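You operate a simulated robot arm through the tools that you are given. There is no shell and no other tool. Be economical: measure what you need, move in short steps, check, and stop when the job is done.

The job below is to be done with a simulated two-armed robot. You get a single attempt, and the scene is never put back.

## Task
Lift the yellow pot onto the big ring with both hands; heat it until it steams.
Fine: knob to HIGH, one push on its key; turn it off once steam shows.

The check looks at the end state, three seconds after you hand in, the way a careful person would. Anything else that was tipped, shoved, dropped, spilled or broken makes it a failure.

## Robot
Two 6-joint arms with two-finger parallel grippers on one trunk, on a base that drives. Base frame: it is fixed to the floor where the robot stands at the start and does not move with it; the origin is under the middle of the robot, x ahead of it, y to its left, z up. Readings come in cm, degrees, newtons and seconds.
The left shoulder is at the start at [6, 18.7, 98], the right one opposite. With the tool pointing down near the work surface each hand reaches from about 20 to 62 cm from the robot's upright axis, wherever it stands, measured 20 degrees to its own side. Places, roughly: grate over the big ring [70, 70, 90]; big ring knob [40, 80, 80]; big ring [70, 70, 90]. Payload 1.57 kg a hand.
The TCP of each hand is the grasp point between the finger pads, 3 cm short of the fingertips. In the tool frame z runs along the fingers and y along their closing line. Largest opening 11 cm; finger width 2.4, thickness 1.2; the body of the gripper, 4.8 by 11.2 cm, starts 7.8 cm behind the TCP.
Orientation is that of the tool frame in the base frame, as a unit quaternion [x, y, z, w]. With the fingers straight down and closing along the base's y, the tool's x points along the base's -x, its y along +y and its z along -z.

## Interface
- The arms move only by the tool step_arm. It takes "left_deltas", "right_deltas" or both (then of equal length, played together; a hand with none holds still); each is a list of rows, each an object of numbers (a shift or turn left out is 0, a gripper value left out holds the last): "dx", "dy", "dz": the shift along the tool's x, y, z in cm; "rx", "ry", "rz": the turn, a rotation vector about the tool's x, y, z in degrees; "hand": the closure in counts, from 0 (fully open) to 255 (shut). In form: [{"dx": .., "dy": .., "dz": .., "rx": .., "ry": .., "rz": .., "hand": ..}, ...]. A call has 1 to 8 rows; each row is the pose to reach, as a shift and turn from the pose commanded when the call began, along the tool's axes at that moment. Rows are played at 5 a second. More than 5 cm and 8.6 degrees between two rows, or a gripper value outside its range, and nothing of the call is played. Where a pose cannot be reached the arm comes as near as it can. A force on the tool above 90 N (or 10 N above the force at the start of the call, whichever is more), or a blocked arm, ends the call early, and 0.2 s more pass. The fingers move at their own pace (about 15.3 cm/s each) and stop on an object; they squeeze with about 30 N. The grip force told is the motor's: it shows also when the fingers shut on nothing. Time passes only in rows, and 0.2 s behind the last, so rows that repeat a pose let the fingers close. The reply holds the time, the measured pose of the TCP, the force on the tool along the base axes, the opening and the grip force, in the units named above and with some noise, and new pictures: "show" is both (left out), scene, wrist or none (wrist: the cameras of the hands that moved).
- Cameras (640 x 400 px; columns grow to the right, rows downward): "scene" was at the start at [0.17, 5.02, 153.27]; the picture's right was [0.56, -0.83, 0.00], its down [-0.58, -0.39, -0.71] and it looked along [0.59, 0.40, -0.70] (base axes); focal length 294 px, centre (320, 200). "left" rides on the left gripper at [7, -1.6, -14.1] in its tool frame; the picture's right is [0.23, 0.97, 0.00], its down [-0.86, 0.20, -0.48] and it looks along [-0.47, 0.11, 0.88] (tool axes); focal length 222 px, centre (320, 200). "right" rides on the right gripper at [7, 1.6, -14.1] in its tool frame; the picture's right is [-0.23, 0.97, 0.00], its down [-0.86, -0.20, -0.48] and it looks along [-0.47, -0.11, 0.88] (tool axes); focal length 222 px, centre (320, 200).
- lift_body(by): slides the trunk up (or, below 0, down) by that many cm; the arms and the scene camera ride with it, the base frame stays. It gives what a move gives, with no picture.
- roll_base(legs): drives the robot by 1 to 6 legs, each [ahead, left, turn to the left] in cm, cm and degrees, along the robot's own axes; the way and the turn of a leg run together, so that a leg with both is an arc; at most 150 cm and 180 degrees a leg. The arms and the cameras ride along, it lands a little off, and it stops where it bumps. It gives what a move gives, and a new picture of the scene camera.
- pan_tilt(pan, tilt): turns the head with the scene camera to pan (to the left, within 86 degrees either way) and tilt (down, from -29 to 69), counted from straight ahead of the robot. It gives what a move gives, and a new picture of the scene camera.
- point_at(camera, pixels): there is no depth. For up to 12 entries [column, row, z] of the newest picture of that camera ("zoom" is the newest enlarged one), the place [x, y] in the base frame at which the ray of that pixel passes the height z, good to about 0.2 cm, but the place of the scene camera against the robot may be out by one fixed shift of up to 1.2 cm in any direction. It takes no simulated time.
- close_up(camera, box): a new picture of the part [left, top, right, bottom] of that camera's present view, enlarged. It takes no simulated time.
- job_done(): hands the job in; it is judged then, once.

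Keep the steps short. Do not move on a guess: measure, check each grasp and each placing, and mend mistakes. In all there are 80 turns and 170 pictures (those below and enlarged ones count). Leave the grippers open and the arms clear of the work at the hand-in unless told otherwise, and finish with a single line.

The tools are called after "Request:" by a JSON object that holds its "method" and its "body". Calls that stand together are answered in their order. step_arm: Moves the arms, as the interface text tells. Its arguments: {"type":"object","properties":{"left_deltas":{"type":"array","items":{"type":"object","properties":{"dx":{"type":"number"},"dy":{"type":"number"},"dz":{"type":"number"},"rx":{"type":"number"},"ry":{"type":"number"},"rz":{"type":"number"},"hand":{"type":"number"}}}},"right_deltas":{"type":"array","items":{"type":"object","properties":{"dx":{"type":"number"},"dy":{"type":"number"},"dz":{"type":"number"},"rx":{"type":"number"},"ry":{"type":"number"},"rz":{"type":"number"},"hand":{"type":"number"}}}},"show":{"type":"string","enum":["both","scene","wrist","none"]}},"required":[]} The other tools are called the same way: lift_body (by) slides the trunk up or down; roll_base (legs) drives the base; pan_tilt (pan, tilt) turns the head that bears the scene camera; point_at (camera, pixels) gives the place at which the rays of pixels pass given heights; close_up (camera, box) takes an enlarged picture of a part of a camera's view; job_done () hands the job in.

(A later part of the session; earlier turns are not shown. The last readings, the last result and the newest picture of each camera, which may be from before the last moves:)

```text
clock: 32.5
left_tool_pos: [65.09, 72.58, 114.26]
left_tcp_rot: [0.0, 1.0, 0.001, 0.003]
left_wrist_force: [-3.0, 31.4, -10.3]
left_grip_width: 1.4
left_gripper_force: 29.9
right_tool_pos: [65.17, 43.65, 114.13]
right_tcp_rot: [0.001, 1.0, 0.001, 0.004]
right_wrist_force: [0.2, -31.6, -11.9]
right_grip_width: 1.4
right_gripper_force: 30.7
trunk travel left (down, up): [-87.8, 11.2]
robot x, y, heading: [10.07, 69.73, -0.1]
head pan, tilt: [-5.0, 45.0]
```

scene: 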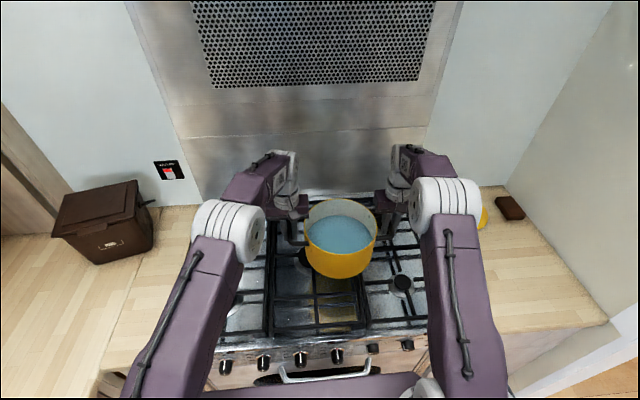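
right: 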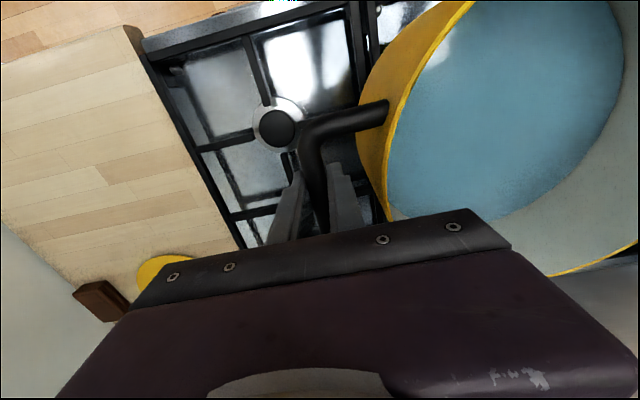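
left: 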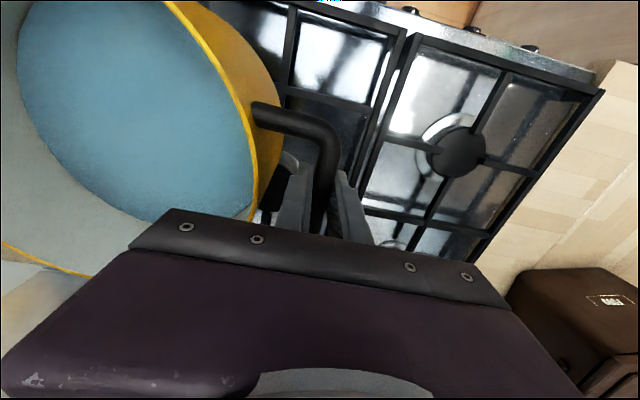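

Request:
{"method": "step_arm", "body": {"left_deltas": [{"dy": 0.1}, {"dy": 0.1}], "right_deltas": [{"dy": -0.1}, {"dy": -0.1}], "show": "none"}}

Request:
{"method": "close_up", "body": {"camera": "scene", "box": [230, 140, 450, 360]}}

```text
clock: 33.1
left_tool_pos: [65.56, 72.59, 113.87]
left_tcp_rot: [0.002, 1.0, 0.001, 0.0]
left_wrist_force: [-2.5, -10.7, -11.7]
left_grip_width: 1.39
left_gripper_force: 30.2
right_tool_pos: [65.59, 43.58, 113.69]
right_tcp_rot: [0.001, 1.0, 0.002, 0.001]
right_wrist_force: [0.7, 10.5, -11.2]
right_grip_width: 1.38
right_gripper_force: 29.4
trunk travel left (down, up): [-87.8, 11.2]
robot x, y, heading: [10.1, 69.49, -0.2]
head pan, tilt: [-5.0, 45.0]
```

```text
1.82 times, centred on (340, 250) of scene
```

zoom: 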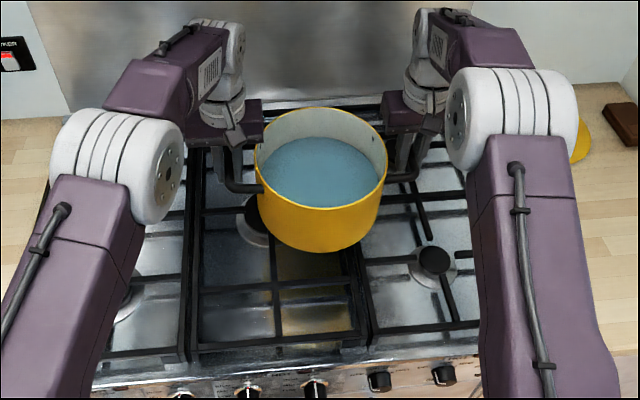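

Forces are small again. I take a finer look at the ring edge visible left of the pot, zoom (237–262, 195–248).

Request:
{"method": "close_up", "body": {"camera": "scene", "box": [285, 220, 345, 290]}}

Request:
{"method": "close_up", "body": {"camera": "left", "box": [240, 80, 460, 240]}}

```text
5.71 times, centred on (315, 255) of scene
```

zoom: 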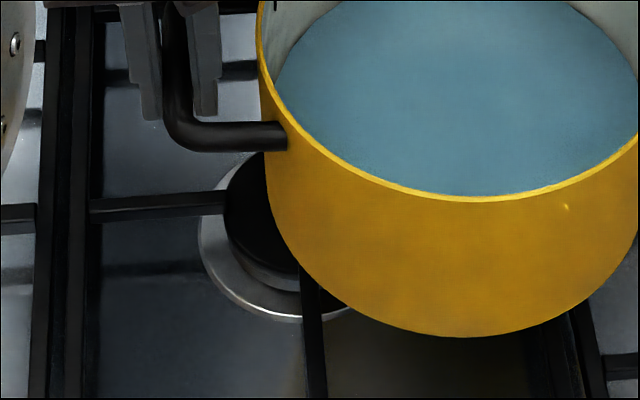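

```text
2.50 times, centred on (350, 160) of left
```

zoom: 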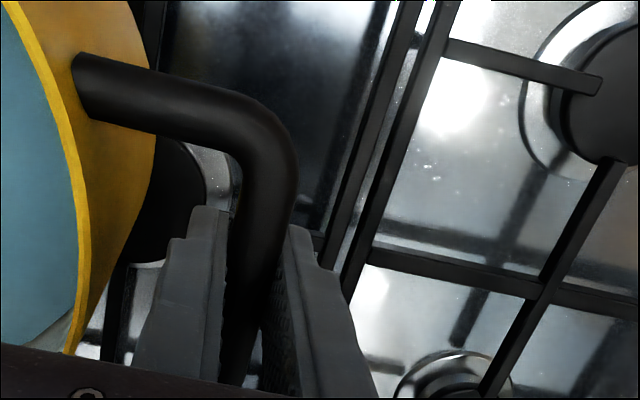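

Request:
{"method": "point_at", "body": {"camera": "scene", "pixels": [[293.5, 262, 88], [311.5, 276, 88], [314.1, 279.5, 92], [283.5, 256.4, 92], [298, 256.4, 92], [272, 272.5, 92], [340, 291, 103], [338, 339, 92]]}}

Request:
{"method": "point_at", "body": {"camera": "left", "pixels": [[312, 155, 88], [302, 183, 88]]}}

```text
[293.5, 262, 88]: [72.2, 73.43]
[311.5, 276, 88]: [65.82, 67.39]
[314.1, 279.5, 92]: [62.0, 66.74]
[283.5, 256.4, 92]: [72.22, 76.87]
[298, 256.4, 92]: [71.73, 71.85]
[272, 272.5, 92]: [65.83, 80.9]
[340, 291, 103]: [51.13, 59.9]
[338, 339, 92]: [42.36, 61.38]
```

```text
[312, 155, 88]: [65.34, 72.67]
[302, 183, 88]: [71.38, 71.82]
```

Ring centre is about (71.3, 67). Pot centre is now (65.6, 58.1); I drive left 8.8 and ahead 5.5.

Request:
{"method": "roll_base", "body": {"legs": [[0, 8.8, 0.1], [5.5, 0, 0]]}}

Request:
{"method": "step_arm", "body": {"left_deltas": [{"dy": 0}, {"dy": 0}], "show": "none"}}

Request:
{"method": "close_up", "body": {"camera": "scene", "box": [230, 160, 450, 360]}}

```text
clock: 34.8
left_tool_pos: [70.56, 81.38, 114.19]
left_tcp_rot: [-0.001, 1.0, 0.002, 0.003]
left_wrist_force: [-3.5, -25.8, -12.4]
left_grip_width: 1.37
left_gripper_force: 29.8
right_tool_pos: [70.72, 52.34, 114.01]
right_tcp_rot: [-0.001, 1.0, 0.003, 0.003]
right_wrist_force: [-0.7, 23.8, -9.7]
right_grip_width: 1.36
right_gripper_force: 29.8
trunk travel left (down, up): [-87.8, 11.2]
robot x, y, heading: [15.32, 78.49, 0.1]
head pan, tilt: [-5.0, 45.0]
```

scene: 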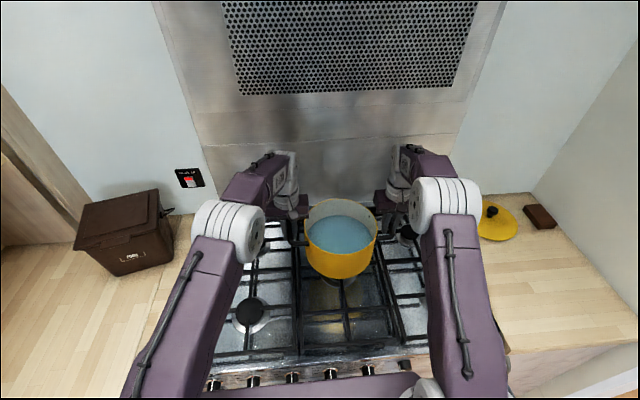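

```text
clock: 35.4
left_tool_pos: [71.08, 81.58, 113.9]
left_tcp_rot: [0.0, 1.0, 0.002, 0.0]
left_wrist_force: [-2.1, -1.1, -12.3]
left_grip_width: 1.36
left_gripper_force: 29.9
right_tool_pos: [71.16, 52.44, 113.73]
right_tcp_rot: [-0.001, 1.0, 0.002, -0.001]
right_wrist_force: [0.7, 0.5, -10.6]
right_grip_width: 1.37
right_gripper_force: 30.1
trunk travel left (down, up): [-87.8, 11.2]
robot x, y, heading: [15.53, 78.55, -0.1]
head pan, tilt: [-5.0, 45.0]
```

```text
2.00 times, centred on (340, 260) of scene
```

zoom: 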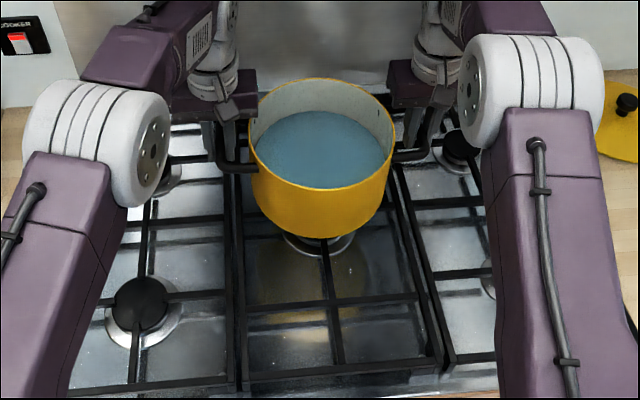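

The pot centre is (71.1, 67.0), the ring's front edge shows centred under it at zoom (318,257). Check its position.

Request:
{"method": "point_at", "body": {"camera": "zoom", "pixels": [[318, 257, 88], [283, 237, 88], [354, 237, 88], [330, 290, 92], [318, 238, 103], [318, 188, 116]]}}

Request:
{"method": "lift_body", "body": {"by": -7}}

Request:
{"method": "close_up", "body": {"camera": "scene", "box": [230, 160, 450, 360]}}

```text
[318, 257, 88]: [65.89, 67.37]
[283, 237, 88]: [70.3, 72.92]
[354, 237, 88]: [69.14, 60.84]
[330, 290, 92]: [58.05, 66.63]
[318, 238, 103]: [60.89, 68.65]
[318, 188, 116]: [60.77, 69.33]
```

```text
clock: 36.5
left_tool_pos: [71.56, 81.7, 106.69]
left_tcp_rot: [-0.001, 1.0, 0.0, -0.002]
left_wrist_force: [-1.4, -1.3, -11.9]
left_grip_width: 1.38
left_gripper_force: 30.2
right_tool_pos: [71.53, 52.67, 106.57]
right_tcp_rot: [-0.001, 1.0, 0.0, -0.001]
right_wrist_force: [1.7, 0.5, -12.7]
right_grip_width: 1.39
right_gripper_force: 29.5
trunk travel left (down, up): [-80.8, 18.2]
robot x, y, heading: [15.71, 78.31, 0.3]
head pan, tilt: [-5.0, 45.0]
```

```text
2.00 times, centred on (340, 260) of scene
```

zoom: 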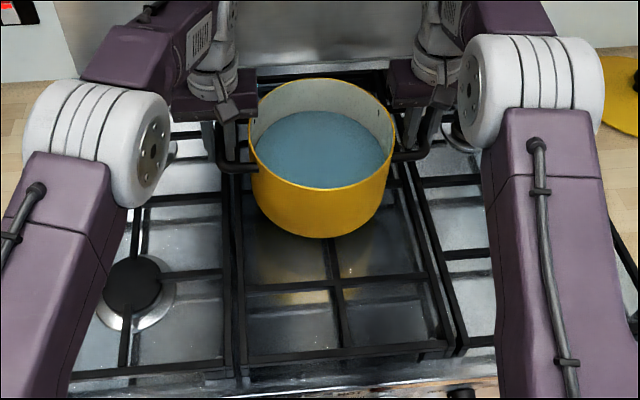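

Ring centre by this view ≈ (71.9, 66.9); pot at (71.5, 67.2). Good. Pot bottom is now about z 96; lower in small bits watching the force.

Request:
{"method": "lift_body", "body": {"by": -3}}

Request:
{"method": "lift_body", "body": {"by": -1}}

```text
clock: 37.2
left_tool_pos: [70.97, 81.66, 104.18]
left_tcp_rot: [-0.002, 1.0, -0.002, 0.003]
left_wrist_force: [4.7, -3.2, 23.8]
left_grip_width: 1.39
left_gripper_force: 29.9
right_tool_pos: [71.1, 52.76, 104.23]
right_tcp_rot: [-0.001, 1.0, 0.0, 0.004]
right_wrist_force: [4.7, -2.4, 24.2]
right_grip_width: 1.34
right_gripper_force: 30.4
trunk travel left (down, up): [-77.8, 21.2]
robot x, y, heading: [15.75, 78.78, 0.1]
head pan, tilt: [-5.0, 45.0]
```

```text
clock: 37.8
left_tool_pos: [70.63, 81.7, 103.04]
left_tcp_rot: [-0.002, 1.0, 0.0, 0.002]
left_wrist_force: [2.1, -3.4, 22.3]
left_grip_width: 1.39
left_gripper_force: 29.8
right_tool_pos: [70.91, 52.63, 102.96]
right_tcp_rot: [-0.001, 1.0, 0.001, 0.002]
right_wrist_force: [1.6, -1.4, 22.9]
right_grip_width: 1.38
right_gripper_force: 29.9
trunk travel left (down, up): [-76.8, 22.2]
robot x, y, heading: [15.44, 78.38, 0.3]
head pan, tilt: [-5.0, 45.0]
```

The pot rests on the grate (force reversed, +23 N). Relieve by 0.8 up and look.

Request:
{"method": "lift_body", "body": {"by": 0.7}}

Request:
{"method": "close_up", "body": {"camera": "scene", "box": [230, 180, 450, 360]}}

Request:
{"method": "close_up", "body": {"camera": "left", "box": [0, 0, 400, 250]}}

```text
clock: 38.4
left_tool_pos: [71.36, 81.69, 103.1]
left_tcp_rot: [-0.001, 1.0, 0.002, -0.003]
left_wrist_force: [-0.7, -1.2, -11.2]
left_grip_width: 1.38
left_gripper_force: 30.6
right_tool_pos: [71.35, 52.82, 103.02]
right_tcp_rot: [-0.001, 1.0, 0.001, -0.005]
right_wrist_force: [0.9, 2.4, -10.1]
right_grip_width: 1.38
right_gripper_force: 30.2
trunk travel left (down, up): [-77.5, 21.5]
robot x, y, heading: [15.43, 78.64, 0.2]
head pan, tilt: [-5.0, 45.0]
```

```text
2.22 times, centred on (340, 270) of scene
```

zoom: 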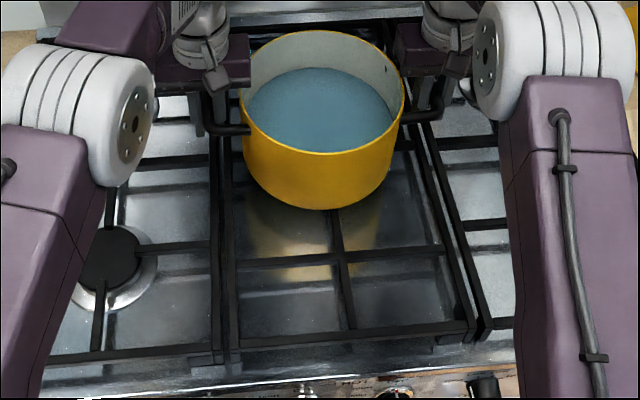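

```text
1.60 times, centred on (200, 125) of left
```

zoom: 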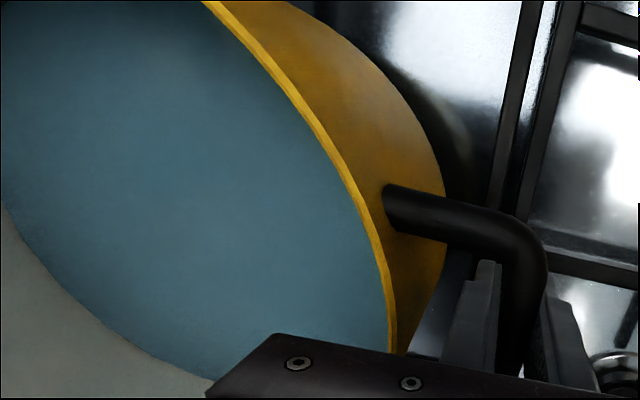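

Request:
{"method": "lift_body", "body": {"by": -0.4}}

Request:
{"method": "step_arm", "body": {"left_deltas": [{"dy": 0}, {"dy": 0}], "show": "none"}}

```text
clock: 38.9
left_tool_pos: [71.2, 81.77, 103.05]
left_tcp_rot: [-0.001, 1.0, 0.0, 0.0]
left_wrist_force: [-1.8, -1.3, -5.2]
left_grip_width: 1.35
left_gripper_force: 30.2
right_tool_pos: [71.35, 52.84, 102.91]
right_tcp_rot: [-0.001, 1.0, 0.001, -0.001]
right_wrist_force: [-0.8, 4.0, -6.7]
right_grip_width: 1.37
right_gripper_force: 30.2
trunk travel left (down, up): [-77.1, 21.9]
robot x, y, heading: [15.69, 78.78, 0.4]
head pan, tilt: [-5.0, 45.0]
```

```text
clock: 39.5
left_tool_pos: [71.3, 81.8, 103.05]
left_tcp_rot: [-0.001, 1.0, 0.0, -0.001]
left_wrist_force: [-1.4, -1.6, -4.3]
left_grip_width: 1.37
left_gripper_force: 29.8
right_tool_pos: [71.38, 52.66, 103.04]
right_tcp_rot: [-0.001, 1.0, 0.0, -0.001]
right_wrist_force: [-0.4, 4.3, -7.4]
right_grip_width: 1.37
right_gripper_force: 30.2
trunk travel left (down, up): [-77.1, 21.9]
robot x, y, heading: [15.27, 78.45, 0.3]
head pan, tilt: [-5.0, 45.0]
```

The pot is standing, half its weight still on the hands. Lower 0.2 more, then open both to a 4 cm gap only (inner finger must not touch the pot wall).

Request:
{"method": "lift_body", "body": {"by": -0.2}}

Request:
{"method": "step_arm", "body": {"left_deltas": [{"hand": 225}, {"hand": 195}, {"hand": 165}, {"hand": 165}], "right_deltas": [{"hand": 225}, {"hand": 195}, {"hand": 165}, {"hand": 165}]}}

```text
clock: 40.0
left_tool_pos: [71.2, 81.81, 103.03]
left_tcp_rot: [-0.001, 1.0, -0.001, 0.001]
left_wrist_force: [2.1, -1.2, 7.9]
left_grip_width: 1.38
left_gripper_force: 29.8
right_tool_pos: [71.32, 52.8, 103.11]
right_tcp_rot: [0.0, 1.0, 0.001, 0.001]
right_wrist_force: [2.6, 2.8, 4.3]
right_grip_width: 1.38
right_gripper_force: 29.8
trunk travel left (down, up): [-76.9, 22.1]
robot x, y, heading: [15.59, 78.24, 0.2]
head pan, tilt: [-5.0, 45.0]
```

```text
clock: 41.0
left_tool_pos: [71.15, 81.67, 102.9]
left_tcp_rot: [-0.001, 1.0, 0.0, 0.0]
left_wrist_force: [-0.1, -0.6, 0.4]
left_grip_width: 3.87
left_gripper_force: 0.0
right_tool_pos: [71.27, 52.74, 102.73]
right_tcp_rot: [-0.002, 1.0, 0.001, -0.001]
right_wrist_force: [-0.5, -0.4, -0.1]
right_grip_width: 3.89
right_gripper_force: 0.1
trunk travel left (down, up): [-76.9, 22.1]
robot x, y, heading: [15.73, 78.35, 0.2]
head pan, tilt: [-5.0, 45.0]
```

scene: 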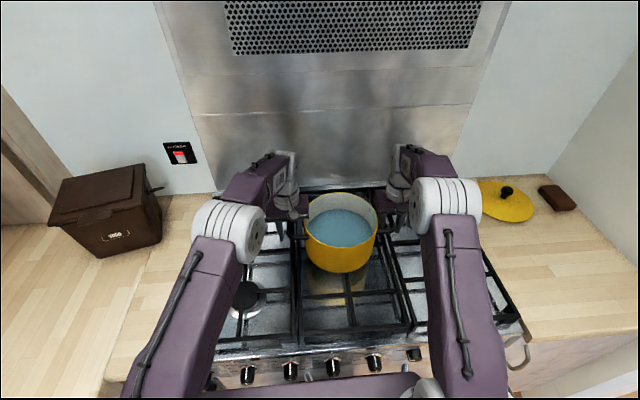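
right: 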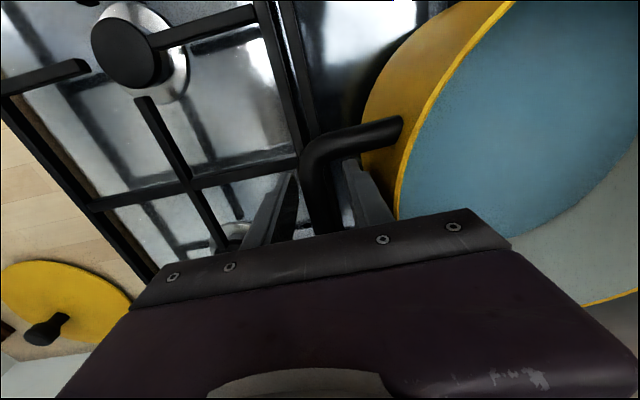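
left: 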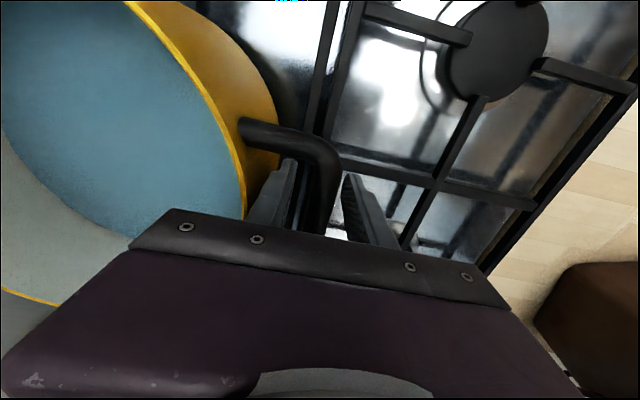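

Both hands released with clearance. Raise them straight up by the trunk, and then look at the pot.

Request:
{"method": "lift_body", "body": {"by": 12}}

Request:
{"method": "close_up", "body": {"camera": "scene", "box": [230, 180, 450, 380]}}

Request:
{"method": "close_up", "body": {"camera": "left", "box": [0, 0, 640, 400]}}

```text
clock: 42.5
left_tool_pos: [71.26, 81.64, 114.95]
left_tcp_rot: [-0.001, 1.0, 0.0, 0.0]
left_wrist_force: [-0.2, 0.1, 0.5]
left_grip_width: 3.87
left_gripper_force: 0.0
right_tool_pos: [71.27, 52.68, 114.94]
right_tcp_rot: [-0.001, 1.0, 0.001, -0.001]
right_wrist_force: [-0.3, -0.6, -0.6]
right_grip_width: 3.9
right_gripper_force: 0.1
trunk travel left (down, up): [-88.9, 10.1]
robot x, y, heading: [15.73, 78.27, 0.0]
head pan, tilt: [-5.0, 45.0]
```

```text
2.00 times, centred on (340, 280) of scene
```

zoom: 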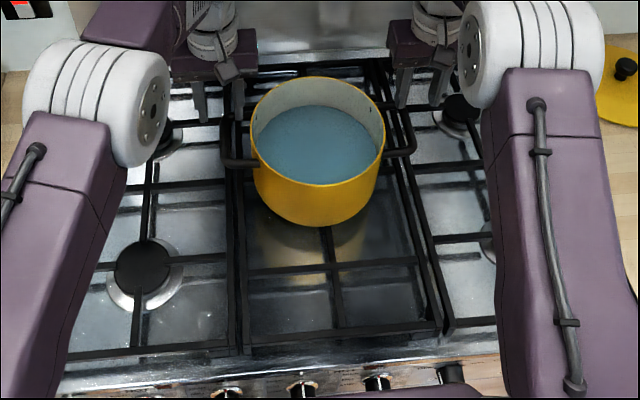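

```text
1.00 times, centred on (320, 200) of left
```

zoom: 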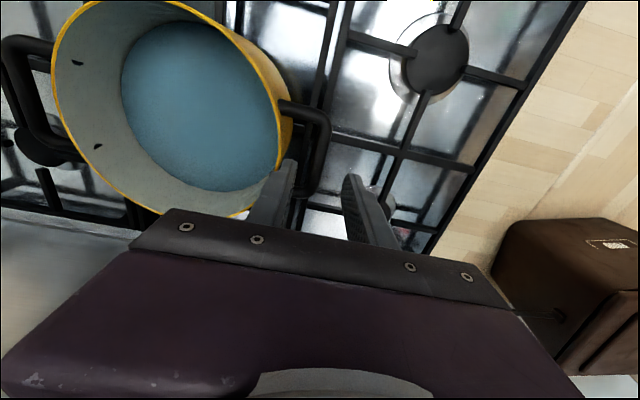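

The pot stands centred on the big ring. Now back off with the hands high, to work at the BIG knob (y≈84) with the left hand pointing forward.

Request:
{"method": "roll_base", "body": {"legs": [[-42, 0, 0], [0, -8, 0]]}}

Request:
{"method": "step_arm", "body": {"left_deltas": [{"ry": -8.5}, {"ry": -17}, {"ry": -25.5}, {"ry": -34}, {"ry": -42.5}, {"ry": -51}], "show": "scene"}}

```text
clock: 45.7
left_tool_pos: [29.6, 74.28, 114.86]
left_tcp_rot: [0.001, 1.0, -0.002, 0.0]
left_wrist_force: [-0.4, 0.4, -0.4]
left_grip_width: 3.88
left_gripper_force: 0.1
right_tool_pos: [29.47, 45.16, 114.99]
right_tcp_rot: [0.001, 1.0, -0.002, -0.001]
right_wrist_force: [0.2, 0.1, -0.4]
right_grip_width: 3.87
right_gripper_force: 0.1
trunk travel left (down, up): [-88.9, 10.1]
robot x, y, heading: [-26.27, 70.28, -0.6]
head pan, tilt: [-5.0, 45.0]
```

scene: 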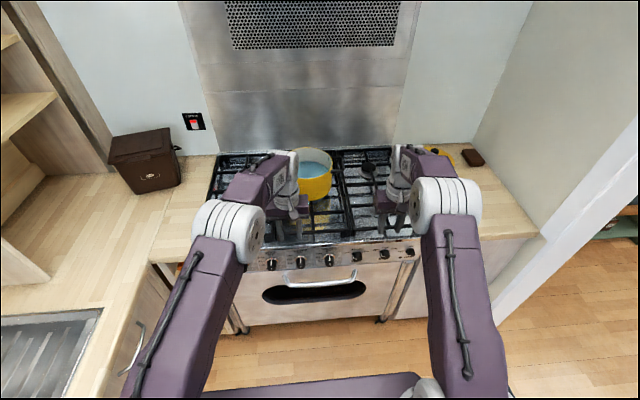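

```text
clock: 47.1
left_tool_pos: [29.5, 73.62, 115.0]
left_tcp_rot: [0.002, 0.902, -0.001, 0.431]
left_wrist_force: [-0.4, -0.2, -0.1]
left_grip_width: 3.86
left_gripper_force: 0.0
left hand out of reach, approached as far as the arm can: row 5
right_tool_pos: [29.46, 44.65, 114.77]
right_tcp_rot: [0.001, 1.0, 0.0, 0.0]
right_wrist_force: [-0.1, -0.1, -0.2]
right_grip_width: 3.89
right_gripper_force: 0.1
trunk travel left (down, up): [-88.9, 10.1]
robot x, y, heading: [-25.92, 70.96, -0.3]
head pan, tilt: [-5.0, 45.0]
```

scene: 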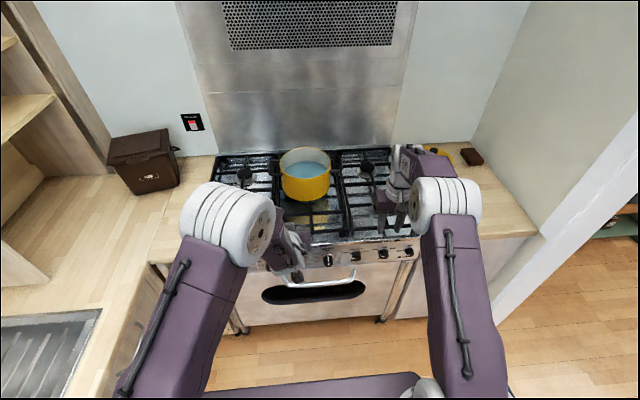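

Request:
{"method": "step_arm", "body": {"left_deltas": [{"ry": -8}, {"ry": -16}, {"ry": -24}, {"ry": -32}, {"ry": -38.9}, {"ry": -38.9}], "show": "both"}}

```text
clock: 48.5
left_tool_pos: [35.42, 69.04, 116.25]
left_tcp_rot: [0.003, 0.708, 0.005, 0.706]
left_wrist_force: [0.1, 0.6, -0.7]
left_grip_width: 3.86
left_gripper_force: 0.1
left hand out of reach, approached as far as the arm can: row 2, 3, 4, 5, 6
right_tool_pos: [29.51, 44.67, 115.03]
right_tcp_rot: [0.001, 1.0, 0.001, 0.0]
right_wrist_force: [-0.6, -0.3, 0.1]
right_grip_width: 3.89
right_gripper_force: 0.0
trunk travel left (down, up): [-88.9, 10.1]
robot x, y, heading: [-25.98, 70.81, -0.1]
head pan, tilt: [-5.0, 45.0]
```

scene: 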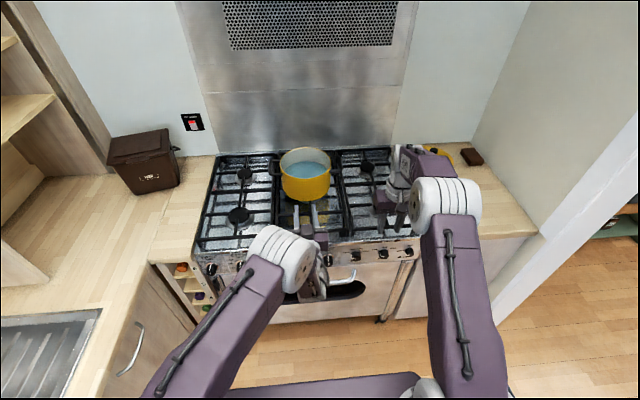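
left: 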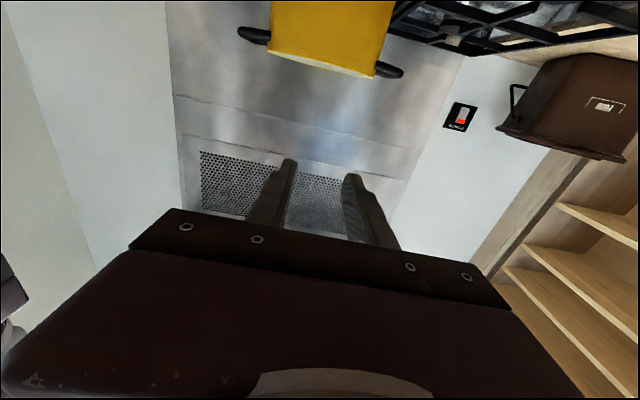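

The hand points forward. I back off 10 cm, shift left 8 cm, and then lower the trunk by 36 cm to bring the hand to knob height.

Request:
{"method": "roll_base", "body": {"legs": [[-10, 0, 0], [0, 8, 0]]}}

Request:
{"method": "lift_body", "body": {"by": -36}}

Request:
{"method": "step_arm", "body": {"left_deltas": [{"dy": 3.5}, {"dy": 7}]}}

```text
clock: 50.4
left_tool_pos: [25.3, 76.45, 116.17]
left_tcp_rot: [0.004, 0.708, 0.006, 0.706]
left_wrist_force: [-0.3, -1.3, 0.3]
left_grip_width: 3.91
left_gripper_force: 0.0
right_tool_pos: [19.3, 52.15, 114.57]
right_tcp_rot: [0.001, 1.0, 0.004, -0.001]
right_wrist_force: [-0.5, -0.4, 0.3]
right_grip_width: 3.88
right_gripper_force: 0.0
trunk travel left (down, up): [-88.9, 10.1]
robot x, y, heading: [-36.45, 79.08, -0.3]
head pan, tilt: [-5.0, 45.0]
```

scene: 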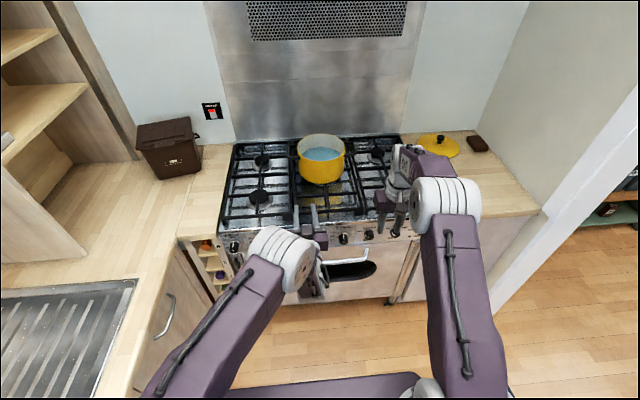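

```text
clock: 53.9
left_tool_pos: [25.13, 76.96, 80.27]
left_tcp_rot: [0.003, 0.708, 0.005, 0.706]
left_wrist_force: [0.7, 0.9, -0.6]
left_grip_width: 3.85
left_gripper_force: 0.0
right_tool_pos: [19.4, 52.65, 78.88]
right_tcp_rot: [0.002, 1.0, 0.001, 0.0]
right_wrist_force: [-0.2, 0.0, 0.3]
right_grip_width: 3.89
right_gripper_force: 0.1
trunk travel left (down, up): [-52.9, 46.1]
robot x, y, heading: [-35.89, 79.01, -0.5]
head pan, tilt: [-5.0, 45.0]
```

```text
clock: 54.5
left_tool_pos: [27.67, 81.85, 80.89]
left_tcp_rot: [0.007, 0.709, 0.017, 0.705]
left_wrist_force: [-0.1, 0.1, -0.3]
left_grip_width: 3.9
left_gripper_force: 0.0
left hand out of reach, approached as far as the arm can: row 1, 2
right_tool_pos: [19.36, 52.73, 78.82]
right_tcp_rot: [0.002, 1.0, 0.0, -0.001]
right_wrist_force: [0.4, -0.1, 1.2]
right_grip_width: 3.87
right_gripper_force: 0.1
trunk travel left (down, up): [-52.9, 46.1]
robot x, y, heading: [-36.14, 78.48, 0.1]
head pan, tilt: [-5.0, 45.0]
```

scene: 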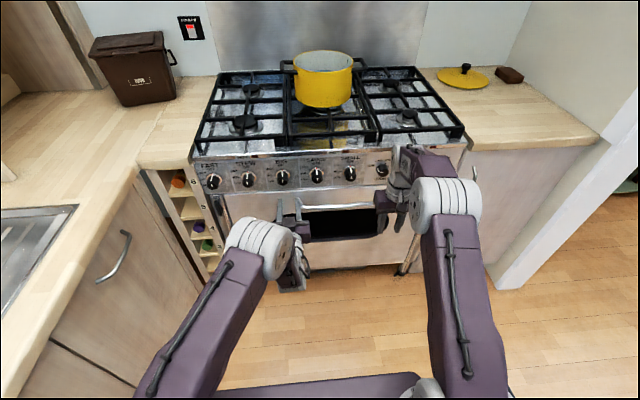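
left: 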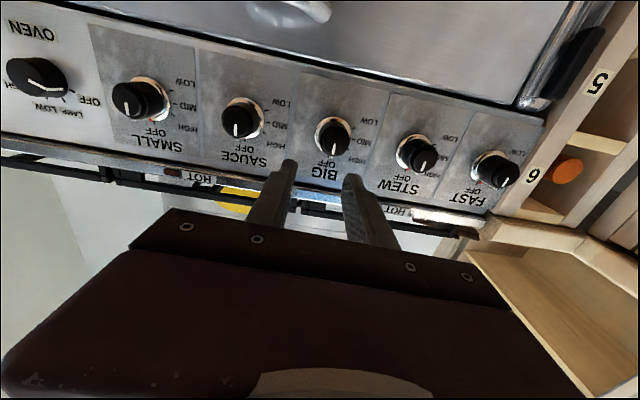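

The left camera sees the BIG knob at (333,137), inverted. Triangulate it from both cameras.

Request:
{"method": "close_up", "body": {"camera": "left", "box": [280, 80, 400, 190]}}

Request:
{"method": "close_up", "body": {"camera": "scene", "box": [240, 140, 330, 210]}}

```text
3.64 times, centred on (340, 135) of left
```

zoom: 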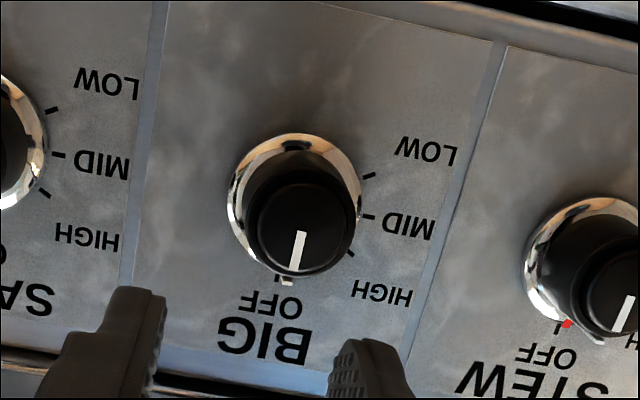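

```text
5.71 times, centred on (285, 175) of scene
```

zoom: 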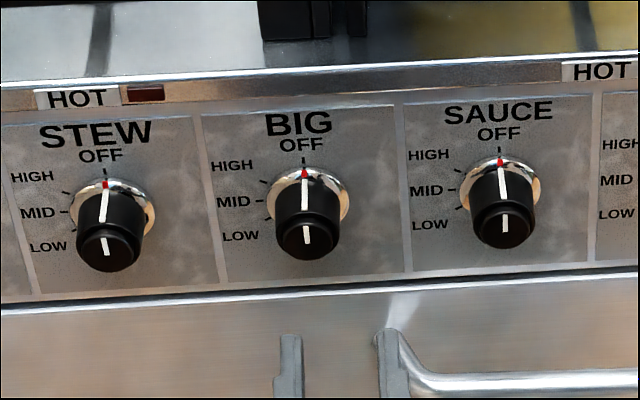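

Request:
{"method": "point_at", "body": {"camera": "left", "pixels": [[335.9, 142.7, 78], [335.9, 142.7, 79], [335.9, 142.7, 80], [335.9, 142.7, 81], [333.1, 133.6, 79], [333.1, 133.6, 80], [333.1, 133.6, 81]]}}

Request:
{"method": "point_at", "body": {"camera": "scene", "pixels": [[282.9, 181.7, 78], [282.9, 181.7, 79], [282.9, 181.7, 80], [282.9, 181.7, 81], [282.9, 175, 79], [282.9, 175, 80], [282.9, 175, 81]]}}

```text
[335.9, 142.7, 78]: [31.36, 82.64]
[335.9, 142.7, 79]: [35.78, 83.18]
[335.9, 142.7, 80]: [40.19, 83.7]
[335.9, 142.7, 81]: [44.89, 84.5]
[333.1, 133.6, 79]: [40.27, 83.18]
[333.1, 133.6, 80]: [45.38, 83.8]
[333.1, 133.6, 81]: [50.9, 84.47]
```

```text
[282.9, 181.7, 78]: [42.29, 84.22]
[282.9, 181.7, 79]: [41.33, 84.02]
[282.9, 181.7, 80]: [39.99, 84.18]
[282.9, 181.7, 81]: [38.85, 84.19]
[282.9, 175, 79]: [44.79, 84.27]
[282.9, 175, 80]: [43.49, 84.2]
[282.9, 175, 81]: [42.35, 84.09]
```

Knob axis ≈ (y 83.9, z 79.9), cap front at x≈40.1, panel at x≈43.9. Move the hand forward to x≈34, opening the fingers to ~5 cm.

Request:
{"method": "step_arm", "body": {"left_deltas": [{"dz": 3, "dy": 0, "hand": 140}, {"dz": 6, "dy": 0}, {"dz": 6, "dy": 0}]}}

```text
clock: 55.2
left_tool_pos: [33.87, 81.78, 80.88]
left_tcp_rot: [0.003, 0.708, 0.003, 0.706]
left_wrist_force: [-0.8, 0.5, 1.3]
left_grip_width: 4.95
left_gripper_force: 0.1
right_tool_pos: [19.2, 52.76, 78.85]
right_tcp_rot: [0.002, 1.0, 0.001, 0.0]
right_wrist_force: [-0.4, 0.1, 0.1]
right_grip_width: 3.86
right_gripper_force: 0.2
trunk travel left (down, up): [-52.9, 46.1]
robot x, y, heading: [-35.96, 78.82, -0.1]
head pan, tilt: [-5.0, 45.0]
```

scene: 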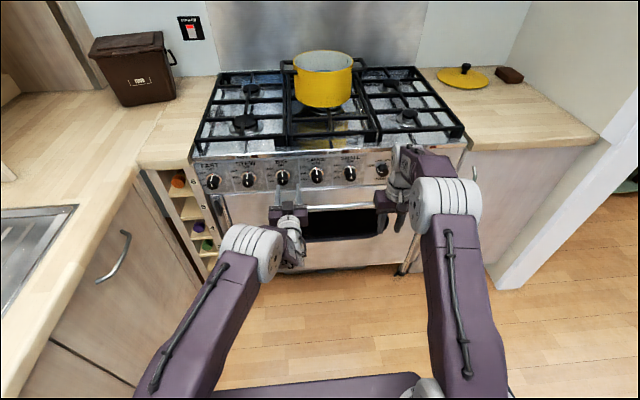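
left: 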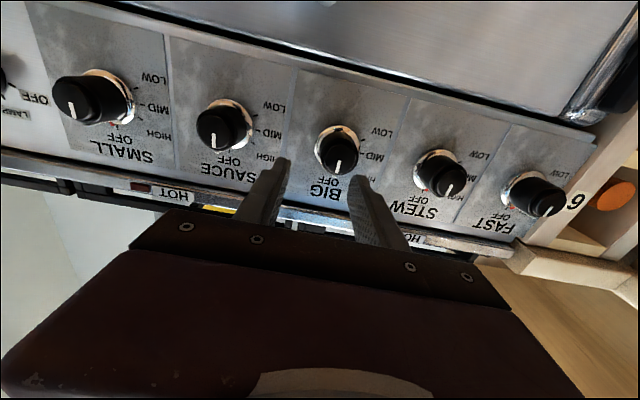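

Request:
{"method": "close_up", "body": {"camera": "left", "box": [290, 110, 390, 200]}}

Request:
{"method": "step_arm", "body": {"left_deltas": [{"dx": 0.5, "dy": 1}, {"dx": 1.0, "dy": 2.1}, {"dx": 1.0, "dy": 2.1}], "show": "wrist"}}

```text
4.44 times, centred on (340, 155) of left
```

zoom: 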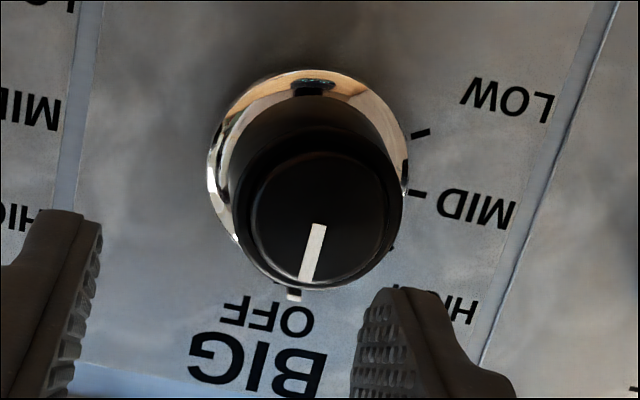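

```text
clock: 56.0
left_tool_pos: [33.76, 83.89, 79.9]
left_tcp_rot: [0.002, 0.708, 0.005, 0.706]
left_wrist_force: [-0.1, -0.8, -1.4]
left_grip_width: 4.97
left_gripper_force: 0.0
right_tool_pos: [19.27, 52.83, 78.76]
right_tcp_rot: [0.001, 1.0, 0.001, 0.0]
right_wrist_force: [0.7, -0.2, 0.1]
right_grip_width: 3.89
right_gripper_force: 0.1
trunk travel left (down, up): [-52.9, 46.1]
robot x, y, heading: [-36.3, 78.63, -0.3]
head pan, tilt: [-5.0, 45.0]
```

left: 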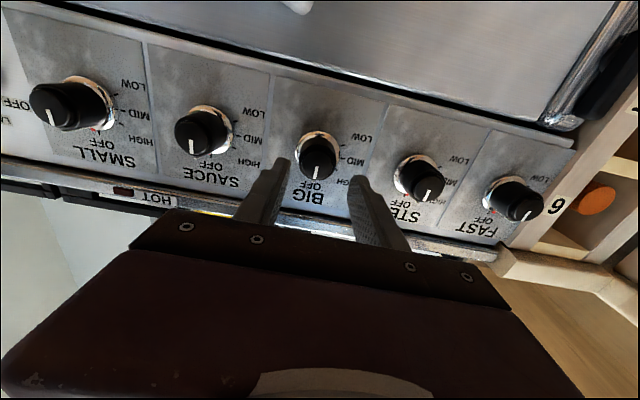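

Request:
{"method": "close_up", "body": {"camera": "left", "box": [270, 115, 370, 205]}}

Request:
{"method": "point_at", "body": {"camera": "left", "pixels": [[317.5, 160, 79], [317.5, 160, 79.5], [317.5, 160, 80], [317.5, 160, 80.5]]}}

```text
4.44 times, centred on (320, 160) of left
```

zoom: 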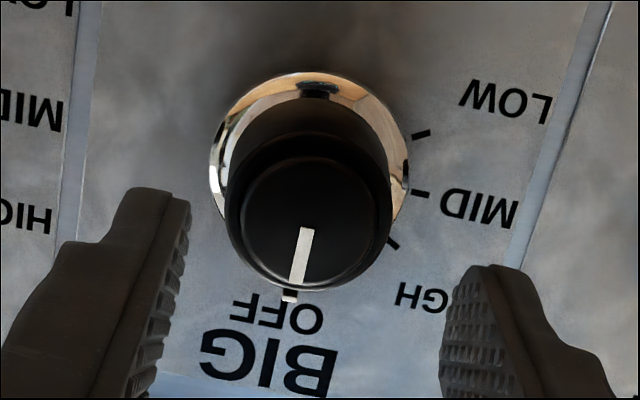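

```text
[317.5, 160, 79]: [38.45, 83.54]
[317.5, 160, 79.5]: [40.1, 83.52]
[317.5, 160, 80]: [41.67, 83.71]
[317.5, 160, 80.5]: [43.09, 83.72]
```

HIGH sits 60° from OFF. Hand aligned with knob. Advance 5.8 cm to straddle the knob (tips at x≈42.6).

Request:
{"method": "step_arm", "body": {"left_deltas": [{"dz": 2}, {"dz": 4}, {"dz": 5.2}, {"dz": 5.8}], "show": "wrist"}}

Request:
{"method": "close_up", "body": {"camera": "left", "box": [250, 130, 390, 250]}}

```text
clock: 57.0
left_tool_pos: [39.67, 83.92, 79.92]
left_tcp_rot: [0.002, 0.708, 0.005, 0.706]
left_wrist_force: [0.7, 0.3, 0.8]
left_grip_width: 4.94
left_gripper_force: 0.0
right_tool_pos: [19.33, 52.65, 78.93]
right_tcp_rot: [0.001, 1.0, 0.001, 0.0]
right_wrist_force: [0.6, 0.5, -0.5]
right_grip_width: 3.87
right_gripper_force: 0.0
trunk travel left (down, up): [-52.9, 46.1]
robot x, y, heading: [-36.31, 78.49, -0.1]
head pan, tilt: [-5.0, 45.0]
```

left: 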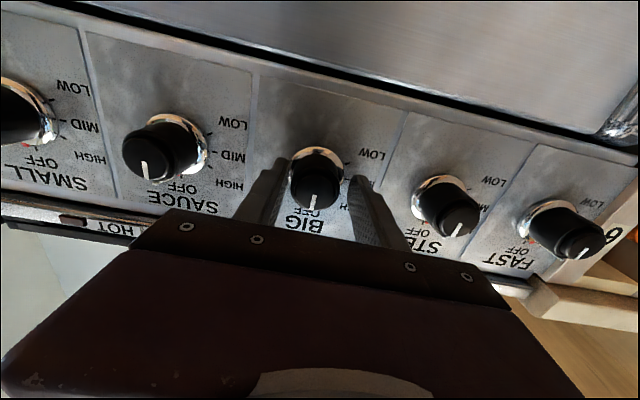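

```text
3.33 times, centred on (320, 190) of left
```

zoom: 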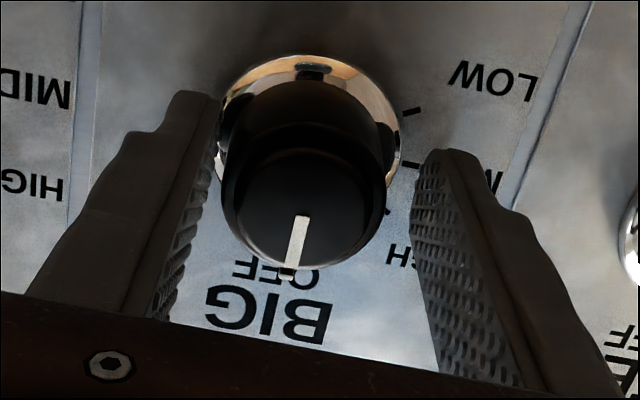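

Knob sits 0.2 cm toward the left finger; shift and close.

Request:
{"method": "step_arm", "body": {"left_deltas": [{"dy": -0.2}, {"dy": -0.2, "hand": 180}, {"dy": -0.2, "hand": 255}, {"dy": -0.2, "hand": 255}, {"dy": -0.2, "hand": 255}], "show": "wrist"}}

```text
clock: 58.2
left_tool_pos: [39.72, 83.61, 79.82]
left_tcp_rot: [0.003, 0.708, 0.004, 0.706]
left_wrist_force: [1.6, -5.0, 0.4]
left_grip_width: 3.8
left_gripper_force: 43.4
right_tool_pos: [19.26, 52.56, 78.73]
right_tcp_rot: [0.001, 1.0, 0.001, 0.0]
right_wrist_force: [0.4, -0.3, 0.0]
right_grip_width: 3.85
right_gripper_force: 0.1
trunk travel left (down, up): [-52.9, 46.1]
robot x, y, heading: [-36.07, 78.78, -0.3]
head pan, tilt: [-5.0, 45.0]
```

left: 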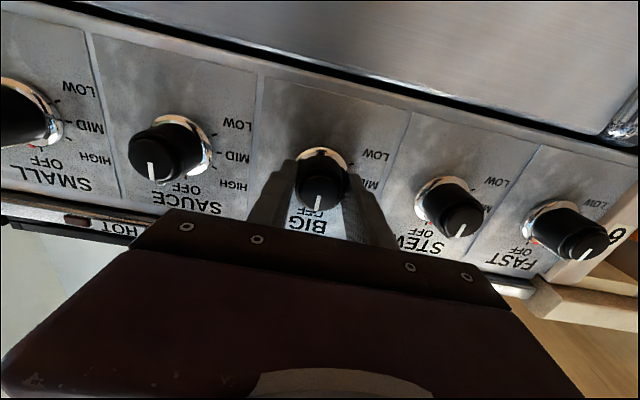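

Gripped (3.8 cm wide). Turn the knob counter-clockwise 60° in steps.

Request:
{"method": "step_arm", "body": {"left_deltas": [{"rz": -7.5}, {"rz": -15}, {"rz": -22.5}, {"rz": -30}, {"rz": -37.5}, {"rz": -45}, {"rz": -52.5}, {"rz": -60}], "show": "both"}}

Request:
{"method": "close_up", "body": {"camera": "scene", "box": [240, 140, 330, 210]}}

```text
clock: 59.1
left_tool_pos: [40.08, 83.58, 79.78]
left_tcp_rot: [-0.133, 0.69, -0.126, 0.7]
left_wrist_force: [-84.9, 11.5, 19.0]
left_grip_width: 3.82
left_gripper_force: 44.5
left hand out of reach, approached as far as the arm can: row 2, 3, 4
right_tool_pos: [17.96, 53.02, 79.8]
right_tcp_rot: [-0.001, 1.0, 0.0, 0.007]
right_wrist_force: [0.3, -0.7, 0.9]
right_grip_width: 3.89
right_gripper_force: 0.0
trunk travel left (down, up): [-52.9, 46.1]
robot x, y, heading: [-36.47, 78.97, 0.3]
head pan, tilt: [-5.0, 45.0]
stopped in row 4 (left hand): the force on the tool passed its limit (the readings are from after the stop); the commanded pose is now the measured one
```

scene: 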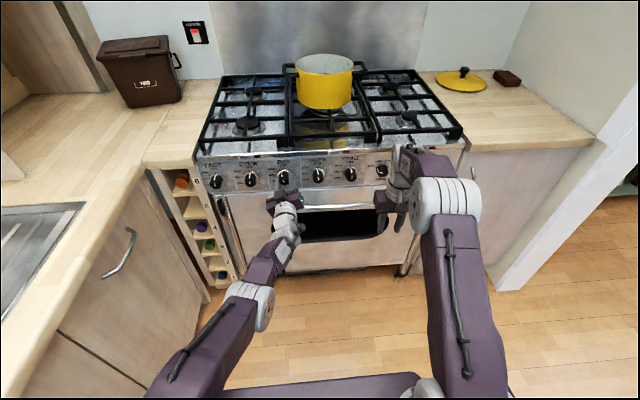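
left: 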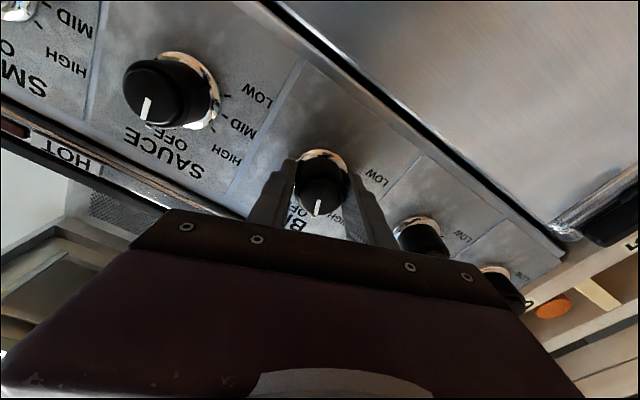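

```text
5.71 times, centred on (285, 175) of scene
```

zoom: 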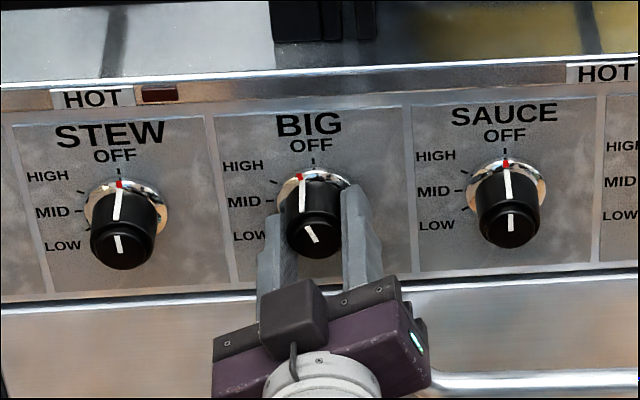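

The turn stopped at ~20° with a 85 N push: the wrist is near a straight-arm pose (shoulder about knob height). I release, back off, and re-approach with a higher trunk so the wrist has room.

Request:
{"method": "step_arm", "body": {"left_deltas": [{"hand": 255}, {"hand": 190}, {"hand": 135}, {"hand": 135}], "show": "wrist"}}

```text
clock: 59.7
left_tool_pos: [40.08, 83.84, 79.66]
left_tcp_rot: [-0.135, 0.69, -0.127, 0.7]
left_wrist_force: [-80.0, 14.1, 17.0]
left_grip_width: 4.48
left_gripper_force: 0.0
right_tool_pos: [18.0, 53.27, 79.72]
right_tcp_rot: [-0.001, 1.0, -0.001, 0.006]
right_wrist_force: [0.5, 0.1, -0.3]
right_grip_width: 3.87
right_gripper_force: 0.1
trunk travel left (down, up): [-52.9, 46.1]
robot x, y, heading: [-36.74, 79.34, -0.2]
head pan, tilt: [-5.0, 45.0]
stopped in row 3 (left hand): the force on the tool passed its limit (the readings are from after the stop); the commanded pose is now the measured one
```

left: 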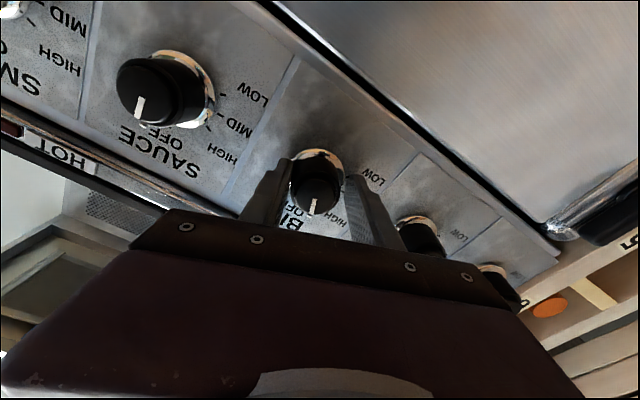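

Fingers are free of the knob but still press on the panel. Pull straight back.

Request:
{"method": "step_arm", "body": {"left_deltas": [{"dz": -1.5}, {"dz": -3}, {"dz": -5}, {"dz": -7}], "show": "wrist"}}

```text
clock: 60.7
left_tool_pos: [39.77, 81.9, 76.21]
left_tcp_rot: [-0.133, 0.697, -0.125, 0.693]
left_wrist_force: [0.2, -0.1, -0.5]
left_grip_width: 5.21
left_gripper_force: 0.1
left hand out of reach, approached as far as the arm can: row 1, 2, 3, 4
right_tool_pos: [19.18, 52.89, 78.85]
right_tcp_rot: [0.0, 1.0, 0.0, 0.0]
right_wrist_force: [0.0, -0.5, 0.0]
right_grip_width: 3.86
right_gripper_force: 0.1
trunk travel left (down, up): [-52.9, 46.1]
robot x, y, heading: [-36.23, 78.78, 0.0]
head pan, tilt: [-5.0, 45.0]
```

left: 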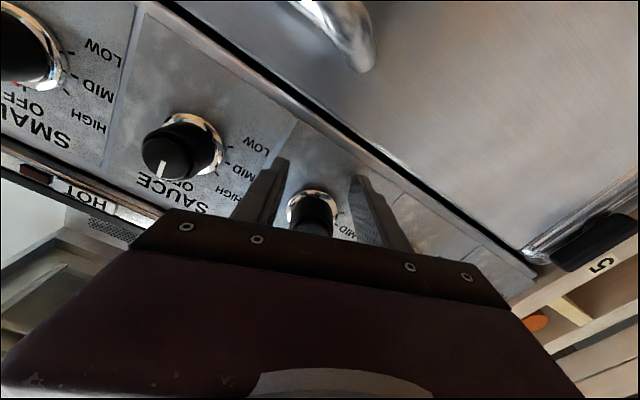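

The arm can't retract in this pose; I use the base to pull straight back 12 cm.

Request:
{"method": "roll_base", "body": {"legs": [[-14, 0, 0]]}}

Request:
{"method": "lift_body", "body": {"by": 30}}

Request:
{"method": "close_up", "body": {"camera": "scene", "box": [180, 100, 420, 320]}}

```text
clock: 62.0
left_tool_pos: [25.91, 82.25, 76.34]
left_tcp_rot: [-0.134, 0.696, -0.125, 0.694]
left_wrist_force: [-1.0, -0.3, -0.5]
left_grip_width: 5.17
left_gripper_force: 0.1
right_tool_pos: [5.59, 53.09, 78.9]
right_tcp_rot: [-0.001, 1.0, 0.001, 0.0]
right_wrist_force: [0.4, -1.0, 0.6]
right_grip_width: 3.89
right_gripper_force: 0.0
trunk travel left (down, up): [-52.9, 46.1]
robot x, y, heading: [-50.17, 79.18, 0.2]
head pan, tilt: [-5.0, 45.0]
```

scene: 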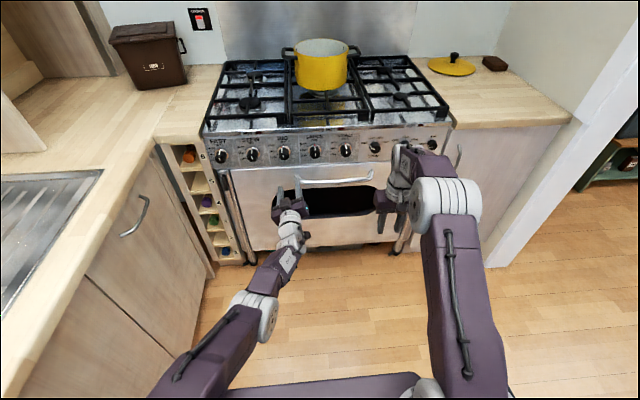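

```text
clock: 65.0
left_tool_pos: [26.06, 81.98, 106.49]
left_tcp_rot: [-0.135, 0.697, -0.125, 0.693]
left_wrist_force: [-0.7, 0.6, -0.3]
left_grip_width: 5.18
left_gripper_force: 0.1
right_tool_pos: [5.69, 53.12, 108.81]
right_tcp_rot: [0.0, 1.0, 0.001, 0.0]
right_wrist_force: [0.2, 0.1, 0.9]
right_grip_width: 3.89
right_gripper_force: 0.1
trunk travel left (down, up): [-82.9, 16.1]
robot x, y, heading: [-50.07, 78.96, -0.1]
head pan, tilt: [-5.0, 45.0]
```

```text
1.82 times, centred on (300, 210) of scene
```

zoom: 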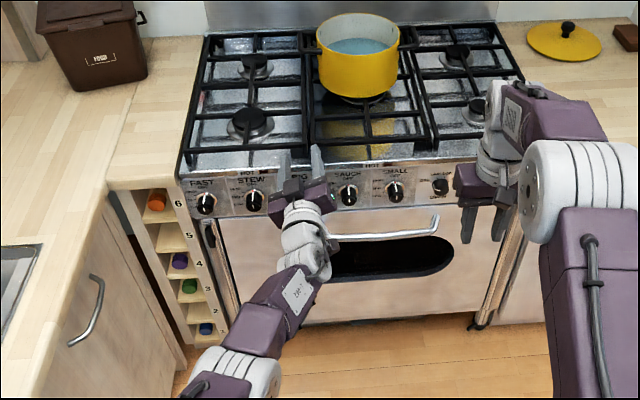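

Now restore the roll to level and see whether the arm has room at this height.

Request:
{"method": "step_arm", "body": {"left_deltas": [{"rz": 7}, {"rz": 14}, {"rz": 21}, {"rz": 21}], "show": "scene"}}

```text
clock: 66.0
left_tool_pos: [26.08, 82.19, 106.33]
left_tcp_rot: [-0.005, 0.709, 0.005, 0.705]
left_wrist_force: [0.2, -0.5, -0.2]
left_grip_width: 5.19
left_gripper_force: 0.1
right_tool_pos: [5.58, 52.89, 108.95]
right_tcp_rot: [-0.001, 1.0, 0.001, 0.0]
right_wrist_force: [-0.4, 0.1, -0.3]
right_grip_width: 3.89
right_gripper_force: 0.0
trunk travel left (down, up): [-82.9, 16.1]
robot x, y, heading: [-50.05, 78.7, 0.0]
head pan, tilt: [-5.0, 45.0]
```

scene: 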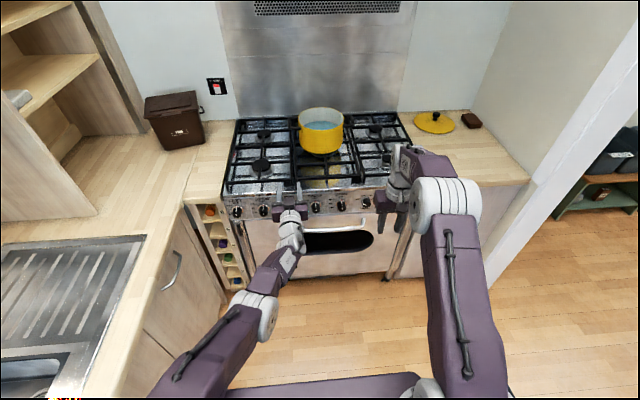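

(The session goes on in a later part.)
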